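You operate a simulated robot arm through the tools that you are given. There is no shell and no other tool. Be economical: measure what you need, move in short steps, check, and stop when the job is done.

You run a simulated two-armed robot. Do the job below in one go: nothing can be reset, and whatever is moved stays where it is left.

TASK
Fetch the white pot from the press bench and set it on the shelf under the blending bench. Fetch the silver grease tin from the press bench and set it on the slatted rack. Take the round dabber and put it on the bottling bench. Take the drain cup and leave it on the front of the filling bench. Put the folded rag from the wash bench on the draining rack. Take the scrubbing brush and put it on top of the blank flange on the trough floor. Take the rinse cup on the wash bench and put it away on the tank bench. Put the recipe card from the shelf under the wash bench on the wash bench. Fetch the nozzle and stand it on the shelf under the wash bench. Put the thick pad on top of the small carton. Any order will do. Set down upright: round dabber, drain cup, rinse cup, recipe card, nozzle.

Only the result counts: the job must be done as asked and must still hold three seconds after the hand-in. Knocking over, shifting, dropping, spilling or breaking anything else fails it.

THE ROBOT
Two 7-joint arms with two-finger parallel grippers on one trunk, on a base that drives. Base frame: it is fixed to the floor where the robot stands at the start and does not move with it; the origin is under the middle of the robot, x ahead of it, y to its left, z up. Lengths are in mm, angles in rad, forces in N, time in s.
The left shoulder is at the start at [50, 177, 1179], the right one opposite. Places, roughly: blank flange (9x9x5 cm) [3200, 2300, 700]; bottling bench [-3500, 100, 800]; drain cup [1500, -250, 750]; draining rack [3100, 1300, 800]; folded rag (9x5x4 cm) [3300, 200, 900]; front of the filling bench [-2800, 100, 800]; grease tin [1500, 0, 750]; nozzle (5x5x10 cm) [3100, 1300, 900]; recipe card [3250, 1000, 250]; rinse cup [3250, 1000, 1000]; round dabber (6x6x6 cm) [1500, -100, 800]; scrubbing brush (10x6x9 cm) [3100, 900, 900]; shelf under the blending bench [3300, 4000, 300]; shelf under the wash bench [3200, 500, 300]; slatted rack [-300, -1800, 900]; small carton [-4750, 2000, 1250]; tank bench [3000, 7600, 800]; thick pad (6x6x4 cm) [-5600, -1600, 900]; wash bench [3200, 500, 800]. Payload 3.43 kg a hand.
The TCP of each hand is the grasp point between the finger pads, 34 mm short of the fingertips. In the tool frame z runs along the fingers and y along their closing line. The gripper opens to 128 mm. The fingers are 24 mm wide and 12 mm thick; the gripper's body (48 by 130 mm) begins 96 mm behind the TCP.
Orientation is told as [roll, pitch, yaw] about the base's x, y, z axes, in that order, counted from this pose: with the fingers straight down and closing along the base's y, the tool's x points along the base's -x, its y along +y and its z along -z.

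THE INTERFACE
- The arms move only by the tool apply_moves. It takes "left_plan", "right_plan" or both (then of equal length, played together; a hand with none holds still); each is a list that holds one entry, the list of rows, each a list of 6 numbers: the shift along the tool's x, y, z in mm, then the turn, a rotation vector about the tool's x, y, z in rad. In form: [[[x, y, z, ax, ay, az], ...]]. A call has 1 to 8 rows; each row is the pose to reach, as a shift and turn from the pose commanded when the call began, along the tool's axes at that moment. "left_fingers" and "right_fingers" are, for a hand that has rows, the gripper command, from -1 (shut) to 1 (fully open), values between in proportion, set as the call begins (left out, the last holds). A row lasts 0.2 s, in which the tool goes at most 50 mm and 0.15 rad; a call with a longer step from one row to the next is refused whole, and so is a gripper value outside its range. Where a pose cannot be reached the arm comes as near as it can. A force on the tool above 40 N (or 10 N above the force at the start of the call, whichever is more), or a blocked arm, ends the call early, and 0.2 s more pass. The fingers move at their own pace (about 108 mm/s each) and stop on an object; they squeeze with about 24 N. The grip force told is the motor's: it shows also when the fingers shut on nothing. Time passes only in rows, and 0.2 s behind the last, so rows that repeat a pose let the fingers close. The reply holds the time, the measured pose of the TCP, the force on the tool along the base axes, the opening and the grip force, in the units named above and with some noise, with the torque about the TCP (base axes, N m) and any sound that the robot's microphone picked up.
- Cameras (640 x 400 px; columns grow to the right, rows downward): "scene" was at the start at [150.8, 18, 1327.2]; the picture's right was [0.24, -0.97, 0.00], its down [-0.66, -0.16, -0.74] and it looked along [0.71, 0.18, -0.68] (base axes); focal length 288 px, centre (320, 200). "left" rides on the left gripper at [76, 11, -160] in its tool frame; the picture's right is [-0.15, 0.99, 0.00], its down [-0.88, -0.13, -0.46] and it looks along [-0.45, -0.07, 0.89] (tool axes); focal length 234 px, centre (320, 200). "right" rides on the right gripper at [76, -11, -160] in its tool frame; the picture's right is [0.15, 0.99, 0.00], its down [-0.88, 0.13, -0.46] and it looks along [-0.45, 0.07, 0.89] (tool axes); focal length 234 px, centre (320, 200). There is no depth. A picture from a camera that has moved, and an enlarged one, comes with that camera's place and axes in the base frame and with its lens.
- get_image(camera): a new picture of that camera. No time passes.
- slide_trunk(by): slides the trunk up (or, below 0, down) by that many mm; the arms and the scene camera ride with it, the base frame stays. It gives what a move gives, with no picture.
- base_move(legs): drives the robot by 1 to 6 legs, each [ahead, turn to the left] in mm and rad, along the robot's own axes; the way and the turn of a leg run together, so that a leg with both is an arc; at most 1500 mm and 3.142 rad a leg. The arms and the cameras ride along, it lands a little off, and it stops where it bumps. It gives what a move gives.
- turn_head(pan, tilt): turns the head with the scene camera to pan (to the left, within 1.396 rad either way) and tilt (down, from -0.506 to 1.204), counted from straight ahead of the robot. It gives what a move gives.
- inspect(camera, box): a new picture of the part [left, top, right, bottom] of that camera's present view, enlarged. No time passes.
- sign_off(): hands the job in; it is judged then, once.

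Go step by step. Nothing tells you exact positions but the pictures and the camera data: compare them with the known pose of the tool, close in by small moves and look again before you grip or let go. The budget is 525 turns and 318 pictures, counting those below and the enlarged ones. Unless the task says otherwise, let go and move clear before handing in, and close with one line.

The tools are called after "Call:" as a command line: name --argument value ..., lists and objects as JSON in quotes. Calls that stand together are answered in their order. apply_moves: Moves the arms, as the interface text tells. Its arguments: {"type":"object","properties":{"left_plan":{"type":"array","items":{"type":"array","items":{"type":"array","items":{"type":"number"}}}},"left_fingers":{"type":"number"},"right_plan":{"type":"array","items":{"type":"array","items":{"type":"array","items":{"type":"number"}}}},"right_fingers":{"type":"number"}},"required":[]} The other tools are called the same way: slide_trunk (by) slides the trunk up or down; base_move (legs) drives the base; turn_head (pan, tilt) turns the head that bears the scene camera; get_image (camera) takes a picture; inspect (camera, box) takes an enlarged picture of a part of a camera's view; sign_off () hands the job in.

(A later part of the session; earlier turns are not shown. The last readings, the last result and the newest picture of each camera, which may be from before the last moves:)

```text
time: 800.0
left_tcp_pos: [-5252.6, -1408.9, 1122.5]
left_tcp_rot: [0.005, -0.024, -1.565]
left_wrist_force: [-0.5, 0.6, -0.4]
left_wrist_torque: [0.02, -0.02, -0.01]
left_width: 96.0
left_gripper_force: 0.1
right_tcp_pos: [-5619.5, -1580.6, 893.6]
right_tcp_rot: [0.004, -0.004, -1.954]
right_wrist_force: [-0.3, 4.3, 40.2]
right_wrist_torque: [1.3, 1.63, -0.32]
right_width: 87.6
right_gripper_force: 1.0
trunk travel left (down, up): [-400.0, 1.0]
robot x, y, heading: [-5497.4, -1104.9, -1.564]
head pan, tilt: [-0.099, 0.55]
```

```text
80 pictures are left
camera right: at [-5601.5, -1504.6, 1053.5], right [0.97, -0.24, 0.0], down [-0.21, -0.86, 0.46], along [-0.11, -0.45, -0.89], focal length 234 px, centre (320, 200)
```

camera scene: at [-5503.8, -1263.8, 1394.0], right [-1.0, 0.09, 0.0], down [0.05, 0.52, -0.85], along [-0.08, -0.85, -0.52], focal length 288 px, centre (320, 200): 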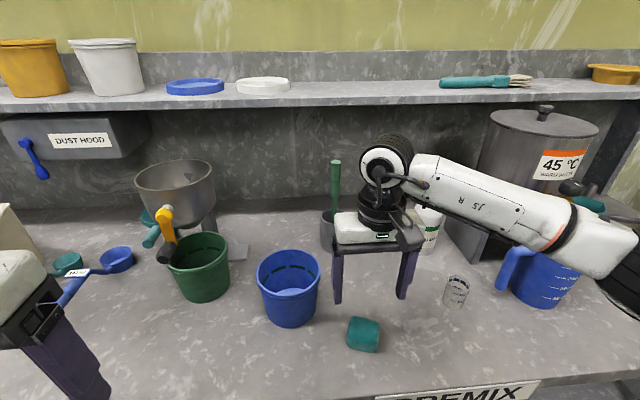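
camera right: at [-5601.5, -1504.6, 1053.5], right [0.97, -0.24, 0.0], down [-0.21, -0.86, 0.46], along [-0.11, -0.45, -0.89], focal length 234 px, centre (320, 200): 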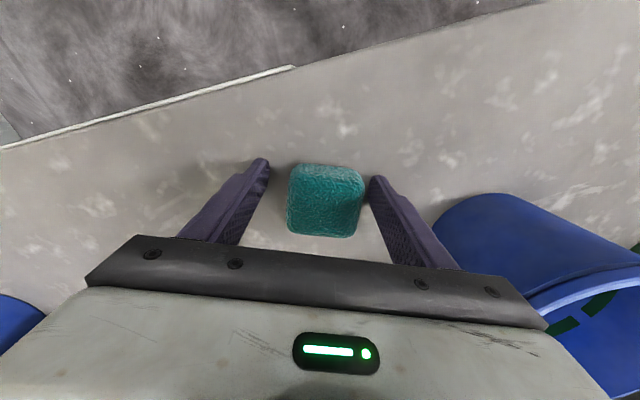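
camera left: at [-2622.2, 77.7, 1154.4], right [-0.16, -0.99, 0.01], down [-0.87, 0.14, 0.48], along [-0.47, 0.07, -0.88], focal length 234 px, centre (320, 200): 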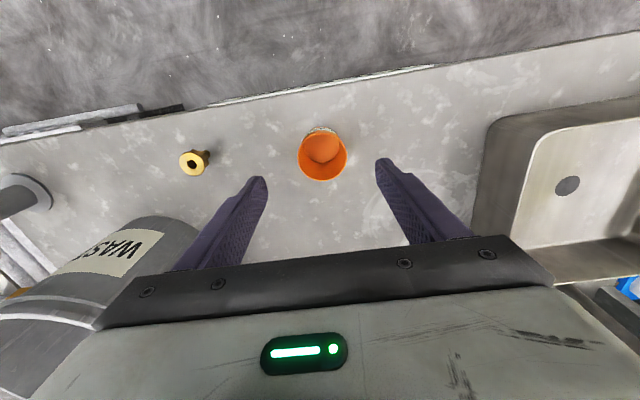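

Fingertips reached the bench (z≈859). I lift 4 mm and close.

Call:
apply_moves --right_plan '[[[0, 0, -7, 0, 0, 0], [0, 0, -7, 0, 0, 0]]]'

Call:
apply_moves --right_plan '[[[0, 0, 0, 0, 0, 0], [0, 0, 0, 0, 0, 0], [0, 0, 0, 0, 0, 0]]]' --right_fingers -1

Call:
apply_moves --right_plan '[[[0, 0, -30, 0, 0, 0], [0, 0, -75, 0, 0, 0], [0, 0, -120, 0, 0, 0], [20, 0, -160, 0, 0, 0]]]'

Call:
get_image --camera "right"

```text
time: 800.6
left_tcp_pos: [-5254.4, -1410.3, 1120.6]
left_tcp_rot: [0.007, -0.023, -1.565]
left_wrist_force: [0.7, 0.1, -0.3]
left_wrist_torque: [0.01, 0.03, -0.02]
left_width: 96.0
left_gripper_force: 0.0
right_tcp_pos: [-5619.0, -1581.2, 893.3]
right_tcp_rot: [0.0, -0.001, -1.955]
right_wrist_force: [-0.5, -0.8, 21.6]
right_wrist_torque: [0.52, 0.83, 0.1]
right_width: 86.7
right_gripper_force: 0.5
trunk travel left (down, up): [-400.0, 1.0]
robot x, y, heading: [-5496.1, -1100.8, -1.565]
head pan, tilt: [-0.099, 0.55]
```

```text
time: 801.4
left_tcp_pos: [-5254.7, -1411.4, 1120.6]
left_tcp_rot: [0.005, -0.023, -1.566]
left_wrist_force: [-0.4, -0.5, 0.4]
left_wrist_torque: [0.02, -0.02, 0.0]
left_width: 96.1
left_gripper_force: 0.1
right_tcp_pos: [-5619.6, -1579.9, 894.1]
right_tcp_rot: [0.001, -0.003, -1.956]
right_wrist_force: [-3.7, 2.0, 17.7]
right_wrist_torque: [0.22, 0.12, 0.03]
right_width: 59.7
right_gripper_force: 23.8
trunk travel left (down, up): [-400.0, 1.0]
robot x, y, heading: [-5492.7, -1103.1, -1.564]
head pan, tilt: [-0.099, 0.55]
```

```text
time: 802.4
left_tcp_pos: [-5254.1, -1410.7, 1120.6]
left_tcp_rot: [0.005, -0.022, -1.566]
left_wrist_force: [-0.3, 0.7, -0.1]
left_wrist_torque: [0.02, 0.01, -0.05]
left_width: 95.9
left_gripper_force: 0.0
right_tcp_pos: [-5612.5, -1562.8, 1053.3]
right_tcp_rot: [0.0, 0.0, -1.955]
right_wrist_force: [-0.2, -0.4, -1.4]
right_wrist_torque: [-0.02, -0.02, 0.04]
right_width: 59.5
right_gripper_force: 23.5
trunk travel left (down, up): [-400.0, 1.0]
robot x, y, heading: [-5495.4, -1104.9, -1.567]
head pan, tilt: [-0.099, 0.55]
```

```text
79 pictures are left
camera right: at [-5594.2, -1487.4, 1213.1], right [0.97, -0.24, 0.0], down [-0.21, -0.87, 0.46], along [-0.11, -0.44, -0.89], focal length 234 px, centre (320, 200)
```

right: 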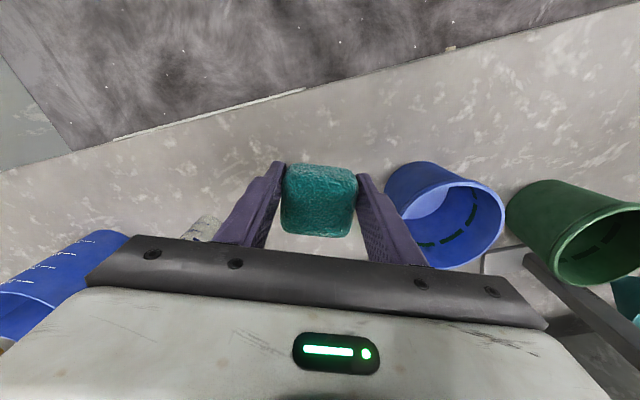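

Pad held. I back off and look north for the small carton at ≈(−4750,2000,1250).

Call:
apply_moves --right_plan '[[[40, 0, -10, 0, 0, -0.1], [80, 0, -20, 0, 0, -0.2], [120, 0, -30, 0, 0, -0.3], [160, 0, -40, 0, 0, -0.38]]]'

Call:
base_move --legs '[[-300, 0], [0, 3.1]]'

Call:
turn_head --pan -0.2 --tilt 0.15

Call:
get_image --camera "scene"

```text
time: 803.4
left_tcp_pos: [-5254.3, -1411.8, 1121.5]
left_tcp_rot: [0.004, -0.024, -1.566]
left_wrist_force: [-0.2, 0.6, -0.8]
left_wrist_torque: [-0.04, 0.03, 0.0]
left_width: 96.1
left_gripper_force: 0.0
right_tcp_pos: [-5550.0, -1414.2, 1091.3]
right_tcp_rot: [-0.001, 0.002, -1.574]
right_wrist_force: [0.6, 0.1, -0.6]
right_wrist_torque: [0.01, 0.04, 0.0]
right_width: 59.3
right_gripper_force: 23.7
trunk travel left (down, up): [-400.0, 1.0]
robot x, y, heading: [-5495.3, -1099.8, -1.562]
head pan, tilt: [-0.099, 0.55]
```

```text
time: 812.6
left_tcp_pos: [-5713.0, -477.0, 1121.6]
left_tcp_rot: [0.005, -0.024, 1.491]
left_wrist_force: [0.4, -0.8, -0.8]
left_wrist_torque: [0.0, 0.0, -0.02]
left_width: 95.9
left_gripper_force: 0.1
right_tcp_pos: [-5418.2, -498.9, 1092.0]
right_tcp_rot: [0.001, 0.0, 1.48]
right_wrist_force: [-0.1, -0.6, -0.9]
right_wrist_torque: [0.0, 0.01, -0.02]
right_width: 59.1
right_gripper_force: 24.0
trunk travel left (down, up): [-400.0, 1.0]
robot x, y, heading: [-5498.3, -804.7, 1.493]
head pan, tilt: [-0.099, 0.55]
```

```text
time: 813.4
left_tcp_pos: [-5712.9, -476.9, 1120.7]
left_tcp_rot: [0.005, -0.021, 1.49]
left_wrist_force: [0.6, 0.1, 0.2]
left_wrist_torque: [0.02, -0.02, -0.01]
left_width: 95.9
left_gripper_force: 0.1
right_tcp_pos: [-5418.0, -498.8, 1091.6]
right_tcp_rot: [0.0, 0.001, 1.48]
right_wrist_force: [-0.5, -0.3, -0.3]
right_wrist_torque: [-0.02, 0.0, -0.02]
right_width: 59.3
right_gripper_force: 23.9
trunk travel left (down, up): [-400.0, 1.0]
robot x, y, heading: [-5497.4, -805.0, 1.494]
head pan, tilt: [-0.201, 0.15]
```

```text
78 pictures are left
camera scene: at [-5467.9, -649.1, 1431.0], right [0.96, -0.27, 0.0], down [-0.04, -0.14, -0.99], along [0.27, 0.95, -0.15], focal length 288 px, centre (320, 200)
```

scene: 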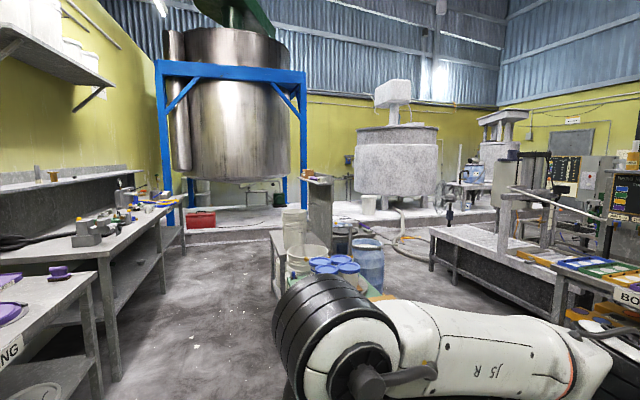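

Call:
inspect --camera "scene" --box '[265, 150, 385, 250]'

```text
4.00 times, centred on (325, 200) of scene
camera zoom: at [-5467.9, -649.1, 1431.0], right [0.96, -0.27, 0.0], down [-0.04, -0.14, -0.99], along [0.27, 0.95, -0.15], focal length 1152 px, centre (300, 200)
```

zoom: 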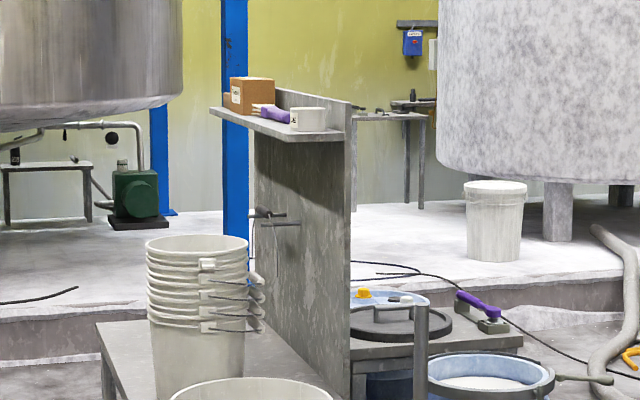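

The carton sits at the far (north) end of a ledge (z≈1225) on a panel at x≈−4800. Its west side has a deep table, so I'll approach from the north. I drive up the aisle and look.

Call:
base_move --legs '[[0, 0.165], [1400, 0], [1400, 0], [0, -0.9]]'

Call:
turn_head --pan -0.6 --tilt 0.3

Call:
get_image --camera "scene"

```text
time: 817.2
left_tcp_pos: [-5798.1, -82.1, 1120.7]
left_tcp_rot: [0.004, -0.023, 1.642]
left_wrist_force: [-0.6, -0.4, 0.4]
left_wrist_torque: [0.0, -0.03, -0.01]
left_width: 95.9
left_gripper_force: 0.1
right_tcp_pos: [-5504.9, -59.7, 1090.6]
right_tcp_rot: [0.0, 0.002, 1.634]
right_wrist_force: [0.0, 0.0, -0.4]
right_wrist_torque: [-0.01, 0.01, 0.01]
right_width: 59.1
right_gripper_force: 24.0
trunk travel left (down, up): [-400.0, 1.0]
robot x, y, heading: [-5539.1, -378.9, 1.65]
head pan, tilt: [-0.201, 0.15]
stopped in leg 2: the robot was blocked; the commanded pose is now the measured one
```

```text
time: 818.0
left_tcp_pos: [-5799.3, -84.1, 1122.4]
left_tcp_rot: [0.005, -0.023, 1.642]
left_wrist_force: [-0.2, -0.3, -0.7]
left_wrist_torque: [0.04, -0.01, -0.02]
left_width: 95.9
left_gripper_force: 0.2
right_tcp_pos: [-5505.0, -59.8, 1090.9]
right_tcp_rot: [-0.001, 0.0, 1.634]
right_wrist_force: [-0.3, 0.3, -0.5]
right_wrist_torque: [-0.01, 0.0, -0.04]
right_width: 59.1
right_gripper_force: 24.1
trunk travel left (down, up): [-400.0, 1.0]
robot x, y, heading: [-5537.2, -379.2, 1.65]
head pan, tilt: [-0.6, 0.3]
```

```text
76 pictures are left
camera scene: at [-5497.4, -227.5, 1417.1], right [0.87, -0.5, 0.0], down [-0.15, -0.26, -0.96], along [0.48, 0.83, -0.3], focal length 288 px, centre (320, 200)
```

scene: 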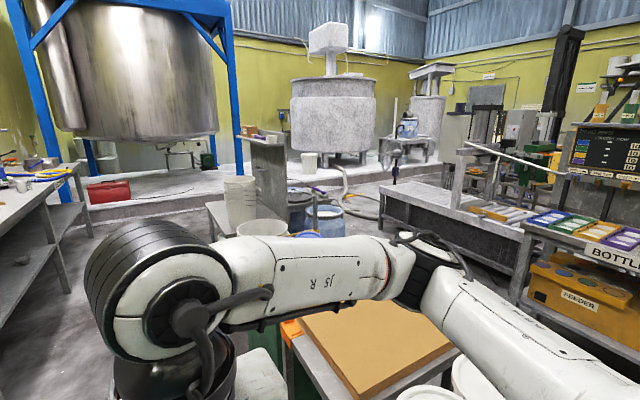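

The base brushed the pallet stand's corner. I back off and shift toward the aisle centre (x≈−5720), then continue north.

Call:
base_move --legs '[[-200, 0], [0, 0.42], [430, 0], [0, -0.5], [500, 0]]'

Call:
get_image --camera "scene"

```text
time: 827.2
left_tcp_pos: [-5944.3, 637.7, 1122.1]
left_tcp_rot: [0.005, -0.024, 1.543]
left_wrist_force: [-0.2, -0.6, -0.2]
left_wrist_torque: [-0.02, -0.01, -0.01]
left_width: 96.1
left_gripper_force: 0.0
right_tcp_pos: [-5647.6, 631.6, 1090.7]
right_tcp_rot: [-0.001, 0.001, 1.533]
right_wrist_force: [-0.2, 0.9, -0.3]
right_wrist_torque: [-0.02, 0.04, 0.0]
right_width: 59.1
right_gripper_force: 23.8
trunk travel left (down, up): [-400.0, 1.0]
robot x, y, heading: [-5709.4, 320.2, 1.548]
head pan, tilt: [-0.6, 0.3]
```

```text
75 pictures are left
camera scene: at [-5657.0, 465.2, 1417.0], right [0.81, -0.58, 0.0], down [-0.17, -0.24, -0.96], along [0.56, 0.78, -0.3], focal length 288 px, centre (320, 200)
```

scene: 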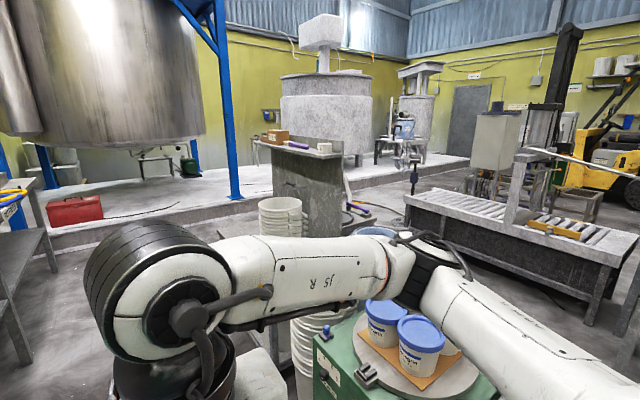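

Call:
inspect --camera "scene" --box '[225, 110, 375, 230]'

```text
3.33 times, centred on (300, 170) of scene
camera zoom: at [-5657.0, 465.2, 1417.0], right [0.81, -0.58, 0.0], down [-0.17, -0.24, -0.96], along [0.56, 0.78, -0.3], focal length 960 px, centre (387, 300)
```

zoom: 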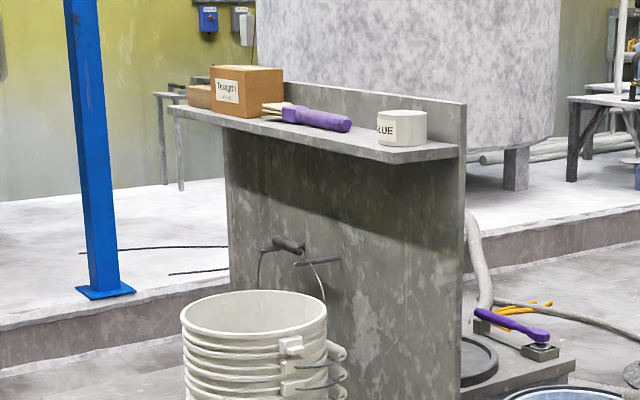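

Two boxes are up there; I need a closer look to tell which is the small carton. I drive on north past the unit, then turn to face it.

Call:
base_move --legs '[[0, 0.03], [1200, 0], [1150, 0], [0, -1.578]]'

Call:
turn_head --pan -0.5 --tilt 0.2

Call:
get_image --camera "scene"

```text
time: 842.8
left_tcp_pos: [-5462.4, 2867.7, 1121.5]
left_tcp_rot: [0.005, -0.024, -0.019]
left_wrist_force: [-0.4, -0.4, -0.2]
left_wrist_torque: [-0.01, 0.04, -0.03]
left_width: 95.9
left_gripper_force: 0.0
right_tcp_pos: [-5467.7, 2572.5, 1092.2]
right_tcp_rot: [0.0, 0.0, -0.029]
right_wrist_force: [-0.2, 0.2, -0.8]
right_wrist_torque: [-0.02, 0.01, 0.03]
right_width: 59.2
right_gripper_force: 23.7
trunk travel left (down, up): [-400.0, 1.0]
robot x, y, heading: [-5777.9, 2637.8, -0.016]
head pan, tilt: [-0.6, 0.3]
```

```text
time: 843.5
left_tcp_pos: [-5461.3, 2868.3, 1120.5]
left_tcp_rot: [0.005, -0.022, -0.021]
left_wrist_force: [0.6, -0.8, 0.9]
left_wrist_torque: [-0.01, -0.02, -0.05]
left_width: 95.9
left_gripper_force: 0.0
right_tcp_pos: [-5466.8, 2572.8, 1090.8]
right_tcp_rot: [0.0, -0.001, -0.029]
right_wrist_force: [1.8, -0.3, -1.2]
right_wrist_torque: [-0.01, 0.02, -0.01]
right_width: 59.1
right_gripper_force: 23.8
trunk travel left (down, up): [-400.0, 1.0]
robot x, y, heading: [-5780.0, 2633.1, -0.016]
head pan, tilt: [-0.499, 0.201]
```

```text
73 pictures are left
camera scene: at [-5626.7, 2586.6, 1426.3], right [-0.49, -0.87, 0.0], down [-0.17, 0.1, -0.98], along [0.85, -0.48, -0.2], focal length 288 px, centre (320, 200)
```

scene: 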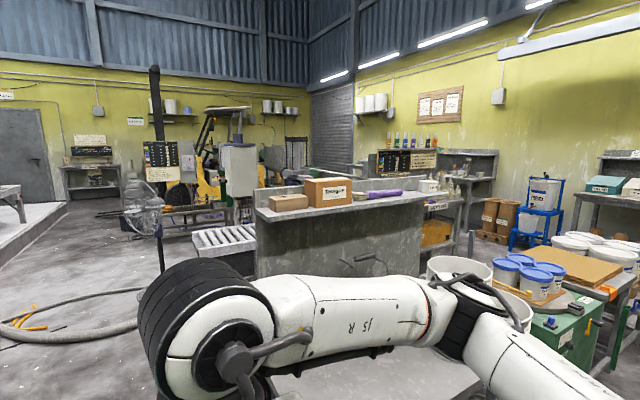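

Call:
inspect --camera "scene" --box '[240, 160, 440, 280]'

```text
3.20 times, centred on (340, 220) of scene
camera zoom: at [-5626.7, 2586.6, 1426.3], right [-0.49, -0.87, 0.0], down [-0.17, 0.1, -0.98], along [0.85, -0.48, -0.2], focal length 922 px, centre (256, 136)
```

zoom: 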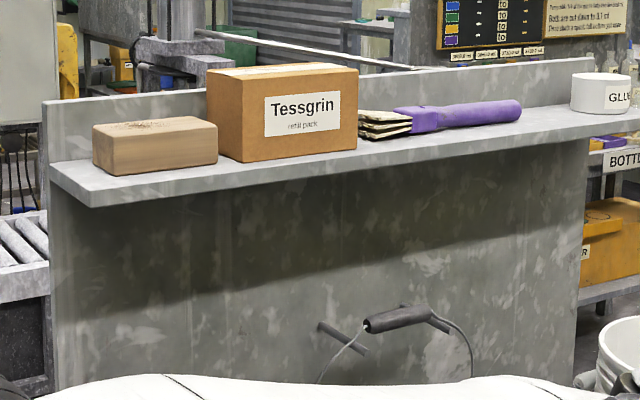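

The labelled "Tessgrin" box is the carton (the other is a wooden block); its top is ≈z 1300 around (−4815,2095). I test here whether the arm can reach z≈1340 far forward with the tool vertical.

Call:
apply_moves --right_plan '[[[0, 0, -45, 0, 0, 0], [0, 0, -90, 0, 0, 0], [0, 0, -135, 0, 0, 0], [0, 0, -180, 0, 0, 0], [0, 0, -225, 0, 0, 0], [0, 0, -250, 0, 0, 0]]]'

Call:
apply_moves --right_plan '[[[-45, 0, 0, 0, 0, 0], [-90, 0, 0, 0, 0, 0], [-135, 0, 0, 0, 0, 0], [-180, 0, 0, 0, 0, 0], [-225, 0, 0, 0, 0, 0], [-250, 0, 0, 0, 0, 0]]]'

```text
time: 844.9
left_tcp_pos: [-5462.6, 2868.9, 1121.1]
left_tcp_rot: [0.003, -0.02, -0.022]
left_wrist_force: [-0.7, 0.4, 0.3]
left_wrist_torque: [-0.05, 0.0, 0.01]
left_width: 95.8
left_gripper_force: 0.1
right_tcp_pos: [-5465.8, 2574.3, 1341.6]
right_tcp_rot: [0.001, 0.0, -0.027]
right_wrist_force: [0.0, -0.3, -0.3]
right_wrist_torque: [0.0, -0.02, 0.01]
right_width: 59.1
right_gripper_force: 23.6
trunk travel left (down, up): [-400.0, 1.0]
robot x, y, heading: [-5776.6, 2632.5, -0.012]
head pan, tilt: [-0.499, 0.201]
```

```text
time: 846.3
left_tcp_pos: [-5461.0, 2867.2, 1122.2]
left_tcp_rot: [0.006, -0.023, -0.02]
left_wrist_force: [0.5, 0.0, 0.3]
left_wrist_torque: [-0.01, 0.0, -0.01]
left_width: 96.0
left_gripper_force: 0.1
right_tcp_pos: [-5254.5, 2563.2, 1330.7]
right_tcp_rot: [0.002, -0.002, -0.027]
right_wrist_force: [0.0, -0.2, -0.6]
right_wrist_torque: [0.03, 0.03, 0.01]
right_width: 59.1
right_gripper_force: 24.1
right hand out of reach, approached as far as the arm can: row 5, 6
trunk travel left (down, up): [-400.0, 1.0]
robot x, y, heading: [-5778.5, 2636.8, -0.012]
head pan, tilt: [-0.499, 0.201]
```

Max forward reach at that height is ≈520 mm, which should just do from the north end. I retract a bit and drive to the north end, facing south.

Call:
apply_moves --right_plan '[[[30, -10, 20, 0, 0, 0], [70, -20, 40, 0, 0, 0], [110, -30, 50, 0, 0, 0], [150, -40, 50, 0, 0, 0], [190, -50, 50, 0, 0, 0]]]'

Call:
base_move --legs '[[0, 0.14], [1080, 0], [0, -1.69]]'

Call:
turn_head --pan 0 --tilt 0.6

Call:
get_image --camera "scene"

```text
time: 847.5
left_tcp_pos: [-5463.1, 2868.0, 1122.0]
left_tcp_rot: [0.005, -0.023, -0.022]
left_wrist_force: [0.1, 0.0, -0.1]
left_wrist_torque: [0.04, 0.03, 0.0]
left_width: 96.0
left_gripper_force: 0.0
right_tcp_pos: [-5445.4, 2516.1, 1281.5]
right_tcp_rot: [0.001, -0.002, -0.03]
right_wrist_force: [-0.7, -0.2, 0.1]
right_wrist_torque: [-0.02, -0.04, -0.04]
right_width: 59.0
right_gripper_force: 23.9
trunk travel left (down, up): [-400.0, 1.0]
robot x, y, heading: [-5777.3, 2634.5, -0.014]
head pan, tilt: [-0.499, 0.201]
```

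```text
time: 857.6
left_tcp_pos: [-4506.2, 2453.0, 1121.9]
left_tcp_rot: [0.005, -0.023, -1.571]
left_wrist_force: [-0.2, -0.1, 0.3]
left_wrist_torque: [0.0, 0.0, 0.0]
left_width: 96.1
left_gripper_force: 0.0
right_tcp_pos: [-4856.9, 2427.4, 1280.8]
right_tcp_rot: [0.001, 0.0, -1.58]
right_wrist_force: [-0.7, -0.1, -0.2]
right_wrist_torque: [0.03, 0.02, -0.02]
right_width: 58.8
right_gripper_force: 24.3
trunk travel left (down, up): [-400.0, 1.0]
robot x, y, heading: [-4740.6, 2761.4, -1.564]
head pan, tilt: [-0.499, 0.201]
```

```text
time: 858.5
left_tcp_pos: [-4505.7, 2450.5, 1119.4]
left_tcp_rot: [0.007, -0.023, -1.571]
left_wrist_force: [-0.3, -0.1, 0.1]
left_wrist_torque: [0.01, 0.01, 0.02]
left_width: 95.8
left_gripper_force: 0.0
right_tcp_pos: [-4857.2, 2428.3, 1281.1]
right_tcp_rot: [0.0, 0.0, -1.579]
right_wrist_force: [-0.1, -0.1, -0.1]
right_wrist_torque: [0.0, 0.01, 0.0]
right_width: 59.1
right_gripper_force: 24.3
trunk travel left (down, up): [-400.0, 1.0]
robot x, y, heading: [-4743.1, 2764.4, -1.566]
head pan, tilt: [0.0, 0.6]
```

```text
71 pictures are left
camera scene: at [-4744.3, 2602.7, 1389.6], right [-1.0, 0.0, 0.0], down [0.0, 0.56, -0.83], along [0.0, -0.83, -0.56], focal length 288 px, centre (320, 200)
```

scene: 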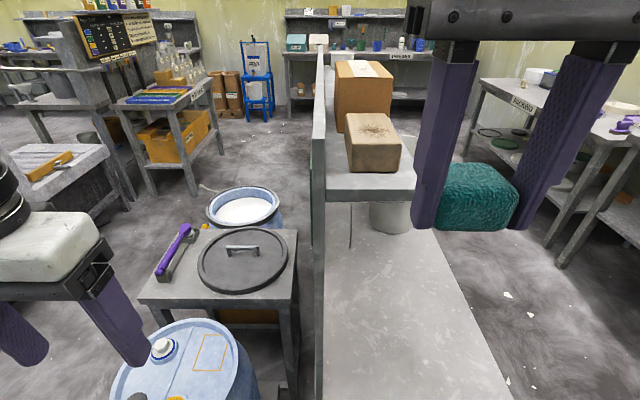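

From here a vertical tool can't reach far enough, so I'll set the pad down on the table below, regrip it with the hand tilted 45°, then place it. First I look down at the table end.

Call:
turn_head --pan -0.15 --tilt 1.0

Call:
get_image --camera "scene"

```text
time: 859.4
left_tcp_pos: [-4505.5, 2451.5, 1121.2]
left_tcp_rot: [0.004, -0.025, -1.572]
left_wrist_force: [0.1, 0.1, 0.3]
left_wrist_torque: [-0.01, -0.01, -0.01]
left_width: 96.2
left_gripper_force: 0.1
right_tcp_pos: [-4856.5, 2427.3, 1281.2]
right_tcp_rot: [0.0, -0.001, -1.58]
right_wrist_force: [-0.1, -0.5, -0.5]
right_wrist_torque: [-0.03, -0.01, -0.03]
right_width: 59.3
right_gripper_force: 23.9
trunk travel left (down, up): [-400.0, 1.0]
robot x, y, heading: [-4748.3, 2764.3, -1.564]
head pan, tilt: [-0.15, 1.0]
```

```text
70 pictures are left
camera scene: at [-4754.7, 2622.1, 1357.6], right [-0.99, 0.14, 0.0], down [0.12, 0.83, -0.54], along [-0.08, -0.54, -0.84], focal length 288 px, centre (320, 200)
```

scene: 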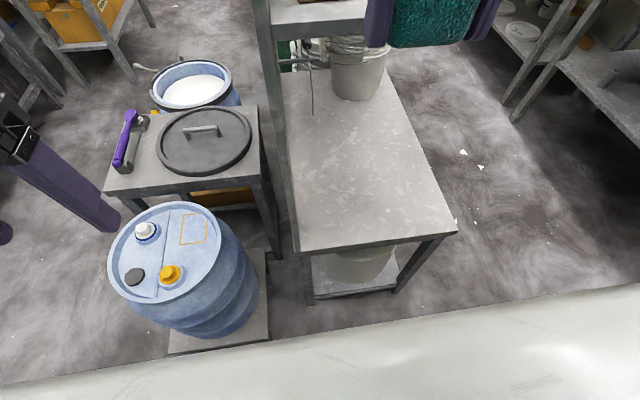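

Table north end y≈2380, x −5083…−4749. I'll set the pad at ≈(−4960,2310), clear of the ledge.

Call:
apply_moves --right_plan '[[[0, -40, 0, 0, 0, 0], [0, -80, 20, 0, 0, 0], [-20, -103, 50, 0, 0, 0], [-55, -103, 80, 0, 0, 0], [-88, -103, 115, 0, 0, 0], [-112, -103, 155, 0, 0, 0], [-117, -103, 200, 0, 0, 0], [-117, -103, 245, 0, 0, 0]]]'

Call:
apply_moves --right_plan '[[[0, 0, 45, 0, 0, 0], [0, 0, 90, 0, 0, 0], [0, 0, 130, 0, 0, 0]]]'

Call:
get_image --camera "scene"

```text
time: 861.2
left_tcp_pos: [-4506.7, 2450.7, 1123.3]
left_tcp_rot: [0.004, -0.022, -1.57]
left_wrist_force: [0.3, 0.5, -0.7]
left_wrist_torque: [0.0, 0.02, 0.02]
left_width: 96.0
left_gripper_force: 0.1
right_tcp_pos: [-4963.6, 2309.6, 1036.2]
right_tcp_rot: [0.0, 0.0, -1.578]
right_wrist_force: [-0.2, 0.1, -0.6]
right_wrist_torque: [0.0, -0.01, 0.01]
right_width: 59.1
right_gripper_force: 23.8
trunk travel left (down, up): [-400.0, 1.0]
robot x, y, heading: [-4743.6, 2767.2, -1.564]
head pan, tilt: [-0.15, 1.0]
```

```text
time: 862.0
left_tcp_pos: [-4506.3, 2451.9, 1121.5]
left_tcp_rot: [0.007, -0.023, -1.571]
left_wrist_force: [0.2, -0.4, -0.3]
left_wrist_torque: [-0.03, 0.03, 0.0]
left_width: 96.0
left_gripper_force: 0.1
right_tcp_pos: [-4959.3, 2309.9, 904.4]
right_tcp_rot: [0.001, -0.001, -1.578]
right_wrist_force: [-0.4, 0.9, 0.1]
right_wrist_torque: [0.01, -0.03, -0.01]
right_width: 58.9
right_gripper_force: 23.6
trunk travel left (down, up): [-400.0, 1.0]
robot x, y, heading: [-4745.8, 2765.5, -1.564]
head pan, tilt: [-0.15, 1.0]
```

```text
69 pictures are left
camera scene: at [-4754.9, 2621.8, 1357.5], right [-0.99, 0.14, 0.0], down [0.12, 0.83, -0.54], along [-0.08, -0.53, -0.84], focal length 288 px, centre (320, 200)
```

scene: 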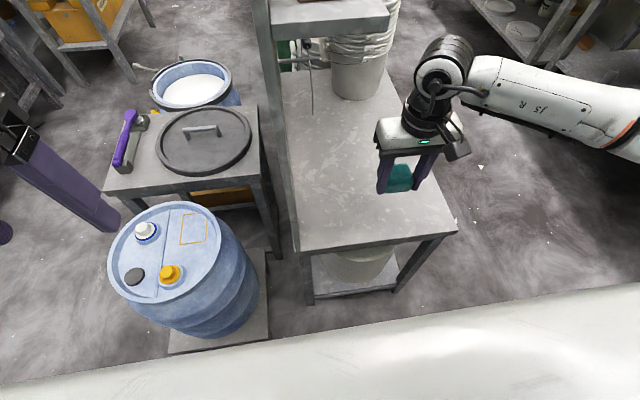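

Lower onto the table until contact.

Call:
apply_moves --right_plan '[[[0, 0, 30, 0, 0, 0], [0, 0, 50, 0, 0, 0], [0, 0, 60, 0, 0, 0], [0, 0, 67, 0, 0, 0], [0, 0, 74, 0, 0, 0], [0, 0, 81, 0, 0, 0], [0, 0, 88, 0, 0, 0], [0, 0, 95, 0, 0, 0]]]'

```text
time: 863.8
left_tcp_pos: [-4506.2, 2451.6, 1121.9]
left_tcp_rot: [0.005, -0.021, -1.572]
left_wrist_force: [-0.1, 0.0, -0.4]
left_wrist_torque: [0.01, -0.02, -0.02]
left_width: 95.9
left_gripper_force: 0.1
right_tcp_pos: [-4961.9, 2311.7, 810.9]
right_tcp_rot: [-0.001, 0.001, -1.581]
right_wrist_force: [0.0, 0.2, 0.1]
right_wrist_torque: [0.02, -0.01, 0.03]
right_width: 59.0
right_gripper_force: 23.7
trunk travel left (down, up): [-400.0, 1.0]
robot x, y, heading: [-4746.0, 2762.6, -1.568]
head pan, tilt: [-0.15, 1.0]
```

Call:
apply_moves --right_plan '[[[0, 0, 10, 0, 0, 0], [0, 0, 20, 0, 0, 0], [0, 0, 30, 0, 0, 0], [0, 0, 40, 0, 0, 0], [0, 0, 50, 0, 0, 0], [0, 0, 60, 0, 0, 0], [0, 0, 70, 0, 0, 0], [0, 0, 80, 0, 0, 0]]]'

Call:
get_image --camera "scene"

```text
time: 865.6
left_tcp_pos: [-4505.6, 2451.8, 1121.6]
left_tcp_rot: [0.004, -0.023, -1.571]
left_wrist_force: [0.2, -0.9, 0.3]
left_wrist_torque: [0.0, -0.02, 0.01]
left_width: 95.9
left_gripper_force: 0.1
right_tcp_pos: [-4961.7, 2313.1, 730.6]
right_tcp_rot: [0.0, 0.001, -1.579]
right_wrist_force: [0.3, 0.2, -1.1]
right_wrist_torque: [-0.01, 0.02, 0.03]
right_width: 59.0
right_gripper_force: 24.2
trunk travel left (down, up): [-400.0, 1.0]
robot x, y, heading: [-4743.9, 2763.1, -1.562]
head pan, tilt: [-0.15, 1.0]
```

```text
68 pictures are left
camera scene: at [-4754.8, 2622.1, 1357.5], right [-0.99, 0.14, 0.0], down [0.12, 0.83, -0.54], along [-0.08, -0.53, -0.84], focal length 288 px, centre (320, 200)
```

scene: 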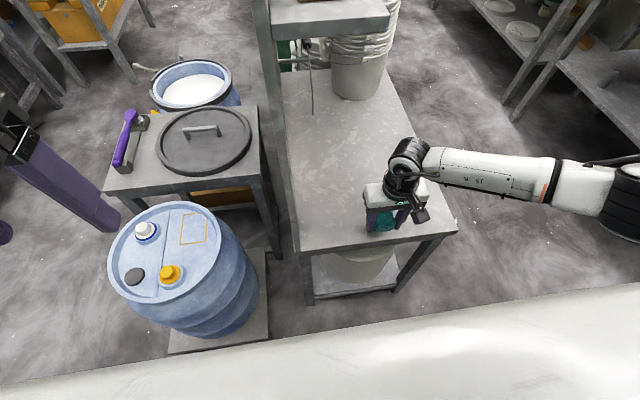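

The table is lower than thought, and the pad is near its edge. I raise, move 85 mm further over the table, lower the trunk 100 and continue down.

Call:
apply_moves --right_plan '[[[0, 0, -40, 0, 0, 0], [-20, 0, -80, 0, 0, 0], [-50, 0, -100, 0, 0, 0], [-85, 0, -100, 0, 0, 0]]]'

Call:
slide_trunk --by -100

Call:
apply_moves --right_plan '[[[0, 0, 10, 0, 0, 0], [0, 0, 20, 0, 0, 0], [0, 0, 30, 0, 0, 0], [0, 0, 40, 0, 0, 0], [0, 0, 50, 0, 0, 0], [0, 0, 60, 0, 0, 0], [0, 0, 70, 0, 0, 0], [0, 0, 80, 0, 0, 0]]]'

Call:
get_image --camera "scene"

```text
time: 866.6
left_tcp_pos: [-4505.6, 2452.1, 1120.7]
left_tcp_rot: [0.006, -0.023, -1.571]
left_wrist_force: [0.1, -0.9, 0.4]
left_wrist_torque: [0.06, 0.0, 0.02]
left_width: 95.9
left_gripper_force: 0.1
right_tcp_pos: [-4961.4, 2226.4, 831.7]
right_tcp_rot: [-0.002, 0.002, -1.579]
right_wrist_force: [0.0, 0.3, -0.7]
right_wrist_torque: [0.03, -0.02, 0.01]
right_width: 59.0
right_gripper_force: 24.2
trunk travel left (down, up): [-400.0, 1.0]
robot x, y, heading: [-4743.4, 2764.8, -1.563]
head pan, tilt: [-0.15, 1.0]
```

```text
time: 867.9
left_tcp_pos: [-4506.6, 2451.8, 1020.5]
left_tcp_rot: [0.006, -0.022, -1.572]
left_wrist_force: [1.5, -0.8, -0.3]
left_wrist_torque: [0.0, -0.02, 0.01]
left_width: 96.1
left_gripper_force: 0.1
right_tcp_pos: [-4962.1, 2227.7, 731.2]
right_tcp_rot: [0.0, 0.001, -1.579]
right_wrist_force: [0.1, 0.0, -0.3]
right_wrist_torque: [-0.01, 0.0, -0.03]
right_width: 58.7
right_gripper_force: 24.3
trunk travel left (down, up): [-300.0, 101.0]
robot x, y, heading: [-4746.9, 2762.7, -1.562]
head pan, tilt: [-0.15, 1.0]
```

```text
time: 869.1
left_tcp_pos: [-4506.2, 2454.5, 1022.9]
left_tcp_rot: [0.002, -0.024, -1.572]
left_wrist_force: [0.8, -0.8, -0.3]
left_wrist_torque: [0.01, -0.02, 0.03]
left_width: 96.0
left_gripper_force: 0.1
right_tcp_pos: [-4961.2, 2223.7, 693.7]
right_tcp_rot: [0.005, -0.006, -1.581]
right_wrist_force: [0.1, 7.6, 19.8]
right_wrist_torque: [0.33, 0.54, -0.13]
right_width: 59.0
right_gripper_force: 24.1
trunk travel left (down, up): [-300.0, 101.0]
robot x, y, heading: [-4744.2, 2765.8, -1.562]
head pan, tilt: [-0.15, 1.0]
stopped in row 5 (right hand): the force on the tool passed its limit (the readings are from after the stop); the commanded pose is now the measured one
```

```text
67 pictures are left
camera scene: at [-4754.4, 2624.1, 1258.0], right [-0.99, 0.15, 0.0], down [0.12, 0.83, -0.54], along [-0.08, -0.54, -0.84], focal length 288 px, centre (320, 200)
```

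scene: 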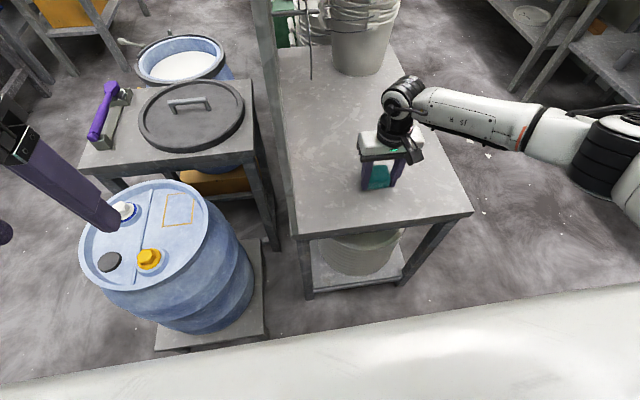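

Pad is on the table (z≈659). I release it, rise, and tilt the hand 45°.

Call:
apply_moves --right_plan '[[[0, 0, -2, 0, 0, 0], [0, 0, -2, 0, 0, 0], [0, 0, -2, 0, 0, 0], [0, 0, -40, 0, 0, 0], [20, 0, -80, 0, 0, 0], [50, 0, -110, 0, 0, 0]]]' --right_fingers 0.5

Call:
apply_moves --right_plan '[[[0, 0, 0, 0, -0.131, 0], [0, 0, 0, 0, -0.262, 0], [0, 0, 0, 0, -0.393, 0], [0, 0, 0, 0, -0.524, 0], [0, 0, 0, 0, -0.655, 0], [0, 0, 0, 0, -0.785, 0]]]'

Call:
get_image --camera "right"

```text
time: 870.5
left_tcp_pos: [-4506.9, 2452.4, 1020.8]
left_tcp_rot: [0.006, -0.022, -1.573]
left_wrist_force: [-0.4, -0.5, -0.7]
left_wrist_torque: [-0.01, 0.0, -0.01]
left_width: 96.0
left_gripper_force: 0.0
right_tcp_pos: [-4962.0, 2274.1, 796.5]
right_tcp_rot: [0.001, -0.006, -1.585]
right_wrist_force: [-0.1, 0.1, -0.2]
right_wrist_torque: [-0.01, -0.01, 0.0]
right_width: 95.9
right_gripper_force: 0.0
trunk travel left (down, up): [-300.0, 101.0]
robot x, y, heading: [-4748.0, 2764.8, -1.564]
head pan, tilt: [-0.15, 1.0]
```

```text
time: 871.9
left_tcp_pos: [-4506.6, 2452.1, 1021.6]
left_tcp_rot: [0.004, -0.022, -1.57]
left_wrist_force: [0.1, -0.5, 0.9]
left_wrist_torque: [0.05, 0.01, 0.01]
left_width: 96.1
left_gripper_force: 0.1
right_tcp_pos: [-4947.5, 2274.9, 799.7]
right_tcp_rot: [0.021, -0.753, -1.582]
right_wrist_force: [-0.1, 0.1, -0.7]
right_wrist_torque: [-0.04, 0.02, -0.01]
right_width: 95.9
right_gripper_force: 0.1
right hand out of reach, approached as far as the arm can: row 6
trunk travel left (down, up): [-300.0, 101.0]
robot x, y, heading: [-4745.4, 2764.1, -1.562]
head pan, tilt: [-0.15, 1.0]
```

```text
66 pictures are left
camera right: at [-4960.6, 2439.7, 864.4], right [0.99, 0.11, -0.09], down [0.12, -0.33, 0.94], along [0.07, -0.94, -0.34], focal length 234 px, centre (320, 200)
```

right: 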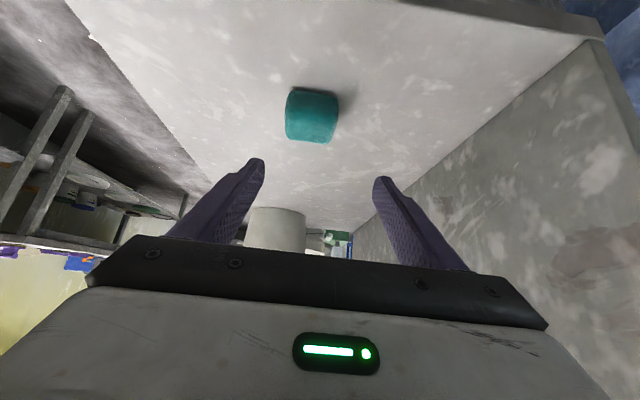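

Pad is at ≈(−4962,2222). I move the tilted, open fingers down around it.

Call:
apply_moves --right_plan '[[[14, -5, 35, 0, -0.02, 0], [28, -10, 70, 0, -0.03, 0]]]'

Call:
get_image --camera "right"

```text
time: 872.5
left_tcp_pos: [-4506.6, 2452.4, 1022.5]
left_tcp_rot: [0.004, -0.022, -1.572]
left_wrist_force: [-0.7, 0.8, -0.5]
left_wrist_torque: [0.0, -0.06, 0.01]
left_width: 96.1
left_gripper_force: 0.1
right_tcp_pos: [-4960.7, 2239.6, 762.8]
right_tcp_rot: [-0.021, -0.786, -1.588]
right_wrist_force: [-0.8, -0.8, -0.6]
right_wrist_torque: [-0.01, -0.04, 0.01]
right_width: 96.0
right_gripper_force: 0.1
right hand out of reach, approached as far as the arm can: row 1, 2
trunk travel left (down, up): [-300.0, 101.0]
robot x, y, heading: [-4744.2, 2762.2, -1.568]
head pan, tilt: [-0.15, 1.0]
```

```text
65 pictures are left
camera right: at [-4966.3, 2407.8, 822.8], right [0.99, 0.07, -0.12], down [0.13, -0.3, 0.94], along [0.04, -0.95, -0.31], focal length 234 px, centre (320, 200)
```

right: 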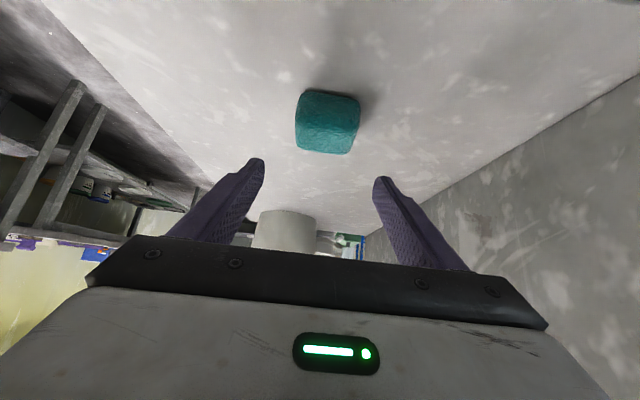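

The arm is too folded here; I back the base 100 mm to give it room and continue.

Call:
base_move --legs '[[-110, 0]]'

Call:
apply_moves --right_plan '[[[-25, 0, 25, 0, 0, 0], [-40, 0, 55, 0, 0, 0], [-40, 0, 85, 0, 0, 0]]]'

Call:
get_image --camera "right"

```text
time: 873.7
left_tcp_pos: [-4505.8, 2562.7, 1020.8]
left_tcp_rot: [0.006, -0.025, -1.566]
left_wrist_force: [0.0, 0.1, 0.2]
left_wrist_torque: [-0.03, 0.02, 0.03]
left_width: 96.0
left_gripper_force: 0.1
right_tcp_pos: [-4957.6, 2349.5, 763.1]
right_tcp_rot: [-0.021, -0.788, -1.581]
right_wrist_force: [0.6, -0.3, 0.1]
right_wrist_torque: [0.02, 0.01, 0.05]
right_width: 95.9
right_gripper_force: 0.0
trunk travel left (down, up): [-300.0, 101.0]
robot x, y, heading: [-4747.3, 2872.1, -1.561]
head pan, tilt: [-0.15, 1.0]
```

```text
time: 874.5
left_tcp_pos: [-4505.7, 2562.3, 1020.9]
left_tcp_rot: [0.005, -0.023, -1.567]
left_wrist_force: [-0.1, -0.2, -0.5]
left_wrist_torque: [0.01, -0.02, 0.02]
left_width: 96.0
left_gripper_force: 0.1
right_tcp_pos: [-4961.0, 2259.7, 731.3]
right_tcp_rot: [-0.02, -0.786, -1.583]
right_wrist_force: [0.3, 0.9, -0.3]
right_wrist_torque: [0.06, 0.01, -0.03]
right_width: 96.2
right_gripper_force: 0.1
trunk travel left (down, up): [-300.0, 101.0]
robot x, y, heading: [-4742.4, 2877.5, -1.564]
head pan, tilt: [-0.15, 1.0]
```

```text
64 pictures are left
camera right: at [-4967.0, 2427.7, 791.8], right [0.99, 0.08, -0.12], down [0.14, -0.3, 0.94], along [0.04, -0.95, -0.31], focal length 234 px, centre (320, 200)
```

right: 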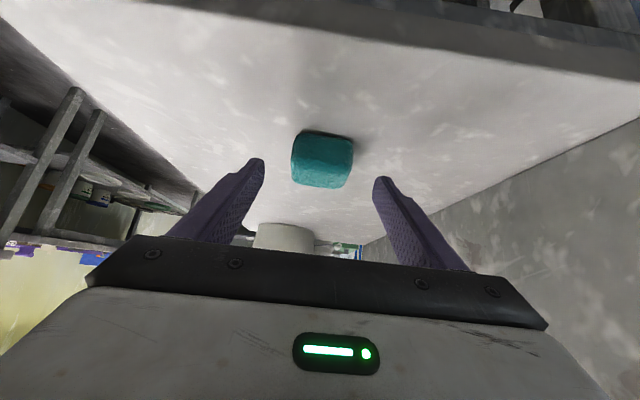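

Call:
apply_moves --right_plan '[[[3, 1, 21, 0, 0, 0], [6, 1, 42, 0, 0, 0]]]'

Call:
apply_moves --right_plan '[[[0, 0, 0, 0, 0, 0], [0, 0, 0, 0, 0, 0], [0, 0, 0, 0, 0, 0]]]' --right_fingers -1

Call:
get_image --camera "right"

```text
time: 875.1
left_tcp_pos: [-4505.7, 2562.4, 1021.7]
left_tcp_rot: [0.005, -0.023, -1.567]
left_wrist_force: [0.0, 0.5, -0.7]
left_wrist_torque: [0.0, -0.02, 0.01]
left_width: 95.8
left_gripper_force: 0.1
right_tcp_pos: [-4961.7, 2235.7, 697.4]
right_tcp_rot: [-0.02, -0.788, -1.58]
right_wrist_force: [0.4, 0.5, -0.1]
right_wrist_torque: [0.0, -0.02, -0.01]
right_width: 95.9
right_gripper_force: 0.0
trunk travel left (down, up): [-300.0, 101.0]
robot x, y, heading: [-4744.4, 2874.7, -1.561]
head pan, tilt: [-0.15, 1.0]
```

```text
time: 875.9
left_tcp_pos: [-4507.1, 2562.1, 1022.2]
left_tcp_rot: [0.005, -0.023, -1.567]
left_wrist_force: [-0.5, -0.1, -0.6]
left_wrist_torque: [-0.02, 0.01, 0.0]
left_width: 96.1
left_gripper_force: 0.0
right_tcp_pos: [-4961.7, 2235.6, 697.2]
right_tcp_rot: [-0.02, -0.784, -1.581]
right_wrist_force: [0.1, 0.1, 0.3]
right_wrist_torque: [-0.03, -0.03, 0.01]
right_width: 59.7
right_gripper_force: 24.1
trunk travel left (down, up): [-300.0, 101.0]
robot x, y, heading: [-4746.1, 2871.9, -1.558]
head pan, tilt: [-0.15, 1.0]
```

```text
63 pictures are left
camera right: at [-4967.9, 2403.9, 756.9], right [0.99, 0.08, -0.12], down [0.14, -0.3, 0.94], along [0.04, -0.95, -0.31], focal length 234 px, centre (320, 200)
```

right: 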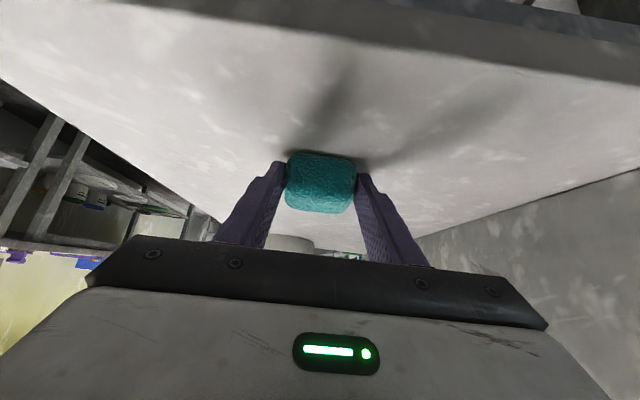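

Regripped flat. Now I lift it well above the carton height (trunk and arm).

Call:
apply_moves --right_plan '[[[-30, 0, -30, 0, 0, 0], [-60, 0, -60, 0, 0, 0], [-92, 0, -92, 0, 0, 0], [-124, 0, -124, 0, 0, 0], [-156, 0, -156, 0, 0, 0], [-188, 0, -188, 0, 0, 0]]]'

Call:
slide_trunk --by 100

Call:
apply_moves --right_plan '[[[-32, 0, -32, 0, 0, 0], [-64, 0, -64, 0, 0, 0], [-96, 0, -96, 0, 0, 0], [-128, 0, -128, 0, 0, 0], [-160, 0, -160, 0, 0, 0], [-192, 0, -192, 0, 0, 0], [-224, 0, -224, 0, 0, 0]]]'

Call:
turn_head --pan -0.05 --tilt 0.35

Call:
get_image --camera "scene"

```text
time: 877.3
left_tcp_pos: [-4505.2, 2562.2, 1021.3]
left_tcp_rot: [0.005, -0.023, -1.567]
left_wrist_force: [-0.9, 0.1, -0.2]
left_wrist_torque: [-0.01, 0.05, 0.01]
left_width: 96.0
left_gripper_force: 0.1
right_tcp_pos: [-4956.4, 2234.4, 966.4]
right_tcp_rot: [-0.02, -0.785, -1.578]
right_wrist_force: [-0.9, 0.4, -1.0]
right_wrist_torque: [0.04, -0.01, -0.01]
right_width: 59.4
right_gripper_force: 23.6
trunk travel left (down, up): [-300.0, 101.0]
robot x, y, heading: [-4745.8, 2875.7, -1.561]
head pan, tilt: [-0.15, 1.0]
```

```text
time: 878.6
left_tcp_pos: [-4506.3, 2561.8, 1122.8]
left_tcp_rot: [0.006, -0.022, -1.566]
left_wrist_force: [0.4, -0.1, -0.7]
left_wrist_torque: [0.01, -0.01, 0.0]
left_width: 95.9
left_gripper_force: 0.1
right_tcp_pos: [-4956.7, 2232.9, 1065.2]
right_tcp_rot: [-0.021, -0.785, -1.578]
right_wrist_force: [0.4, 0.5, -0.1]
right_wrist_torque: [-0.01, -0.01, -0.02]
right_width: 59.0
right_gripper_force: 24.2
trunk travel left (down, up): [-400.0, 1.0]
robot x, y, heading: [-4745.8, 2869.5, -1.56]
head pan, tilt: [-0.15, 1.0]
```

```text
time: 880.2
left_tcp_pos: [-4505.8, 2562.5, 1119.9]
left_tcp_rot: [0.006, -0.024, -1.568]
left_wrist_force: [0.1, 0.3, -0.9]
left_wrist_torque: [-0.05, -0.01, 0.01]
left_width: 96.0
left_gripper_force: 0.1
right_tcp_pos: [-4950.6, 2232.1, 1384.4]
right_tcp_rot: [-0.023, -0.785, -1.577]
right_wrist_force: [-0.8, 0.7, -0.5]
right_wrist_torque: [0.0, 0.01, -0.01]
right_width: 59.1
right_gripper_force: 24.2
trunk travel left (down, up): [-400.0, 1.0]
robot x, y, heading: [-4746.4, 2873.9, -1.562]
head pan, tilt: [-0.15, 1.0]
```

```text
time: 881.2
left_tcp_pos: [-4505.7, 2562.8, 1121.5]
left_tcp_rot: [0.005, -0.024, -1.567]
left_wrist_force: [0.6, 0.4, -0.3]
left_wrist_torque: [0.04, -0.01, 0.0]
left_width: 96.0
left_gripper_force: 0.0
right_tcp_pos: [-4952.1, 2231.9, 1383.5]
right_tcp_rot: [-0.021, -0.786, -1.581]
right_wrist_force: [-0.5, -0.4, -0.2]
right_wrist_torque: [0.02, 0.02, -0.01]
right_width: 59.2
right_gripper_force: 23.6
trunk travel left (down, up): [-400.0, 1.0]
robot x, y, heading: [-4747.1, 2872.9, -1.563]
head pan, tilt: [-0.051, 0.351]
```

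```text
62 pictures are left
camera scene: at [-4749.2, 2707.6, 1412.2], right [-1.0, 0.04, 0.0], down [0.01, 0.34, -0.94], along [-0.04, -0.94, -0.34], focal length 288 px, centre (320, 200)
```

scene: 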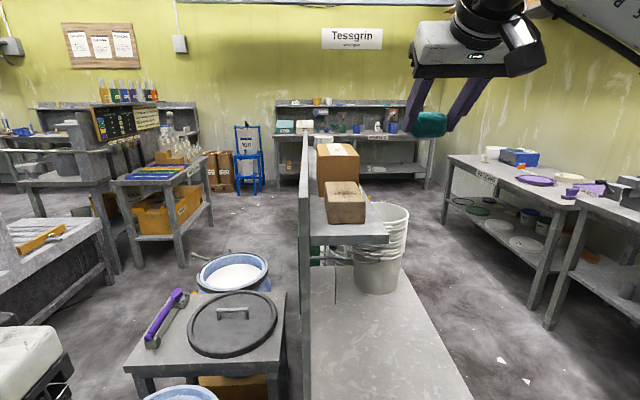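

Call:
apply_moves --right_plan '[[[0, 45, 0, 0, 0, 0], [0, 90, 0, 0, 0, 0], [0, 136, 0, 0, 0, 0]]]'

Call:
base_move --legs '[[95, 0]]'

Call:
get_image --camera "right"

Call:
get_image --camera "scene"

```text
time: 882.0
left_tcp_pos: [-4504.6, 2561.7, 1120.5]
left_tcp_rot: [0.002, -0.025, -1.566]
left_wrist_force: [-0.4, -0.3, -0.2]
left_wrist_torque: [0.0, 0.08, -0.01]
left_width: 96.1
left_gripper_force: 0.2
right_tcp_pos: [-4815.6, 2228.1, 1378.7]
right_tcp_rot: [-0.022, -0.785, -1.578]
right_wrist_force: [0.1, 0.5, 0.0]
right_wrist_torque: [0.04, 0.02, -0.03]
right_width: 59.1
right_gripper_force: 24.4
trunk travel left (down, up): [-400.0, 1.0]
robot x, y, heading: [-4749.4, 2871.1, -1.561]
head pan, tilt: [-0.051, 0.351]
```

```text
time: 883.1
left_tcp_pos: [-4504.2, 2466.8, 1120.4]
left_tcp_rot: [0.006, -0.023, -1.567]
left_wrist_force: [-0.8, -1.3, -0.3]
left_wrist_torque: [0.01, -0.02, 0.03]
left_width: 96.0
left_gripper_force: 0.1
right_tcp_pos: [-4815.5, 2133.1, 1378.8]
right_tcp_rot: [-0.021, -0.785, -1.579]
right_wrist_force: [-0.2, -0.4, -1.8]
right_wrist_torque: [0.03, 0.02, 0.0]
right_width: 59.1
right_gripper_force: 24.0
trunk travel left (down, up): [-400.0, 1.0]
robot x, y, heading: [-4740.5, 2777.8, -1.563]
head pan, tilt: [-0.051, 0.351]
```

```text
61 pictures are left
camera right: at [-4822.6, 2300.5, 1438.7], right [0.99, 0.08, -0.12], down [0.14, -0.3, 0.94], along [0.04, -0.95, -0.31], focal length 234 px, centre (320, 200)
```

right: 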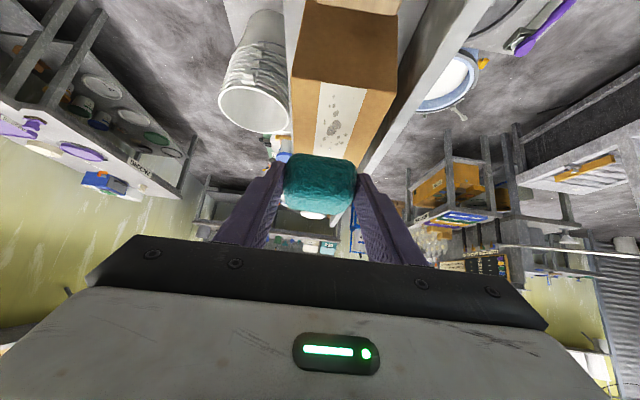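

```text
60 pictures are left
camera scene: at [-4748.0, 2611.4, 1412.2], right [-1.0, 0.04, 0.0], down [0.01, 0.34, -0.94], along [-0.04, -0.94, -0.34], focal length 288 px, centre (320, 200)
```

scene: 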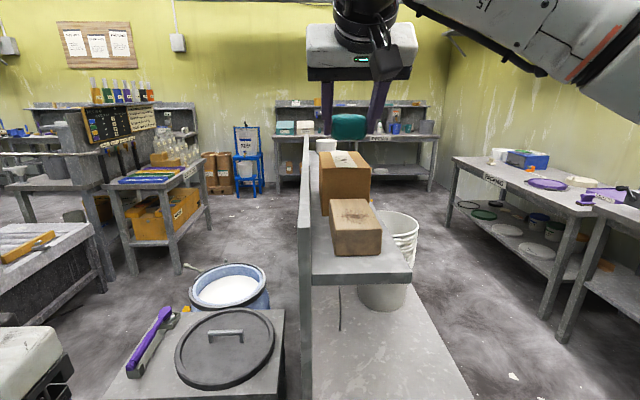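

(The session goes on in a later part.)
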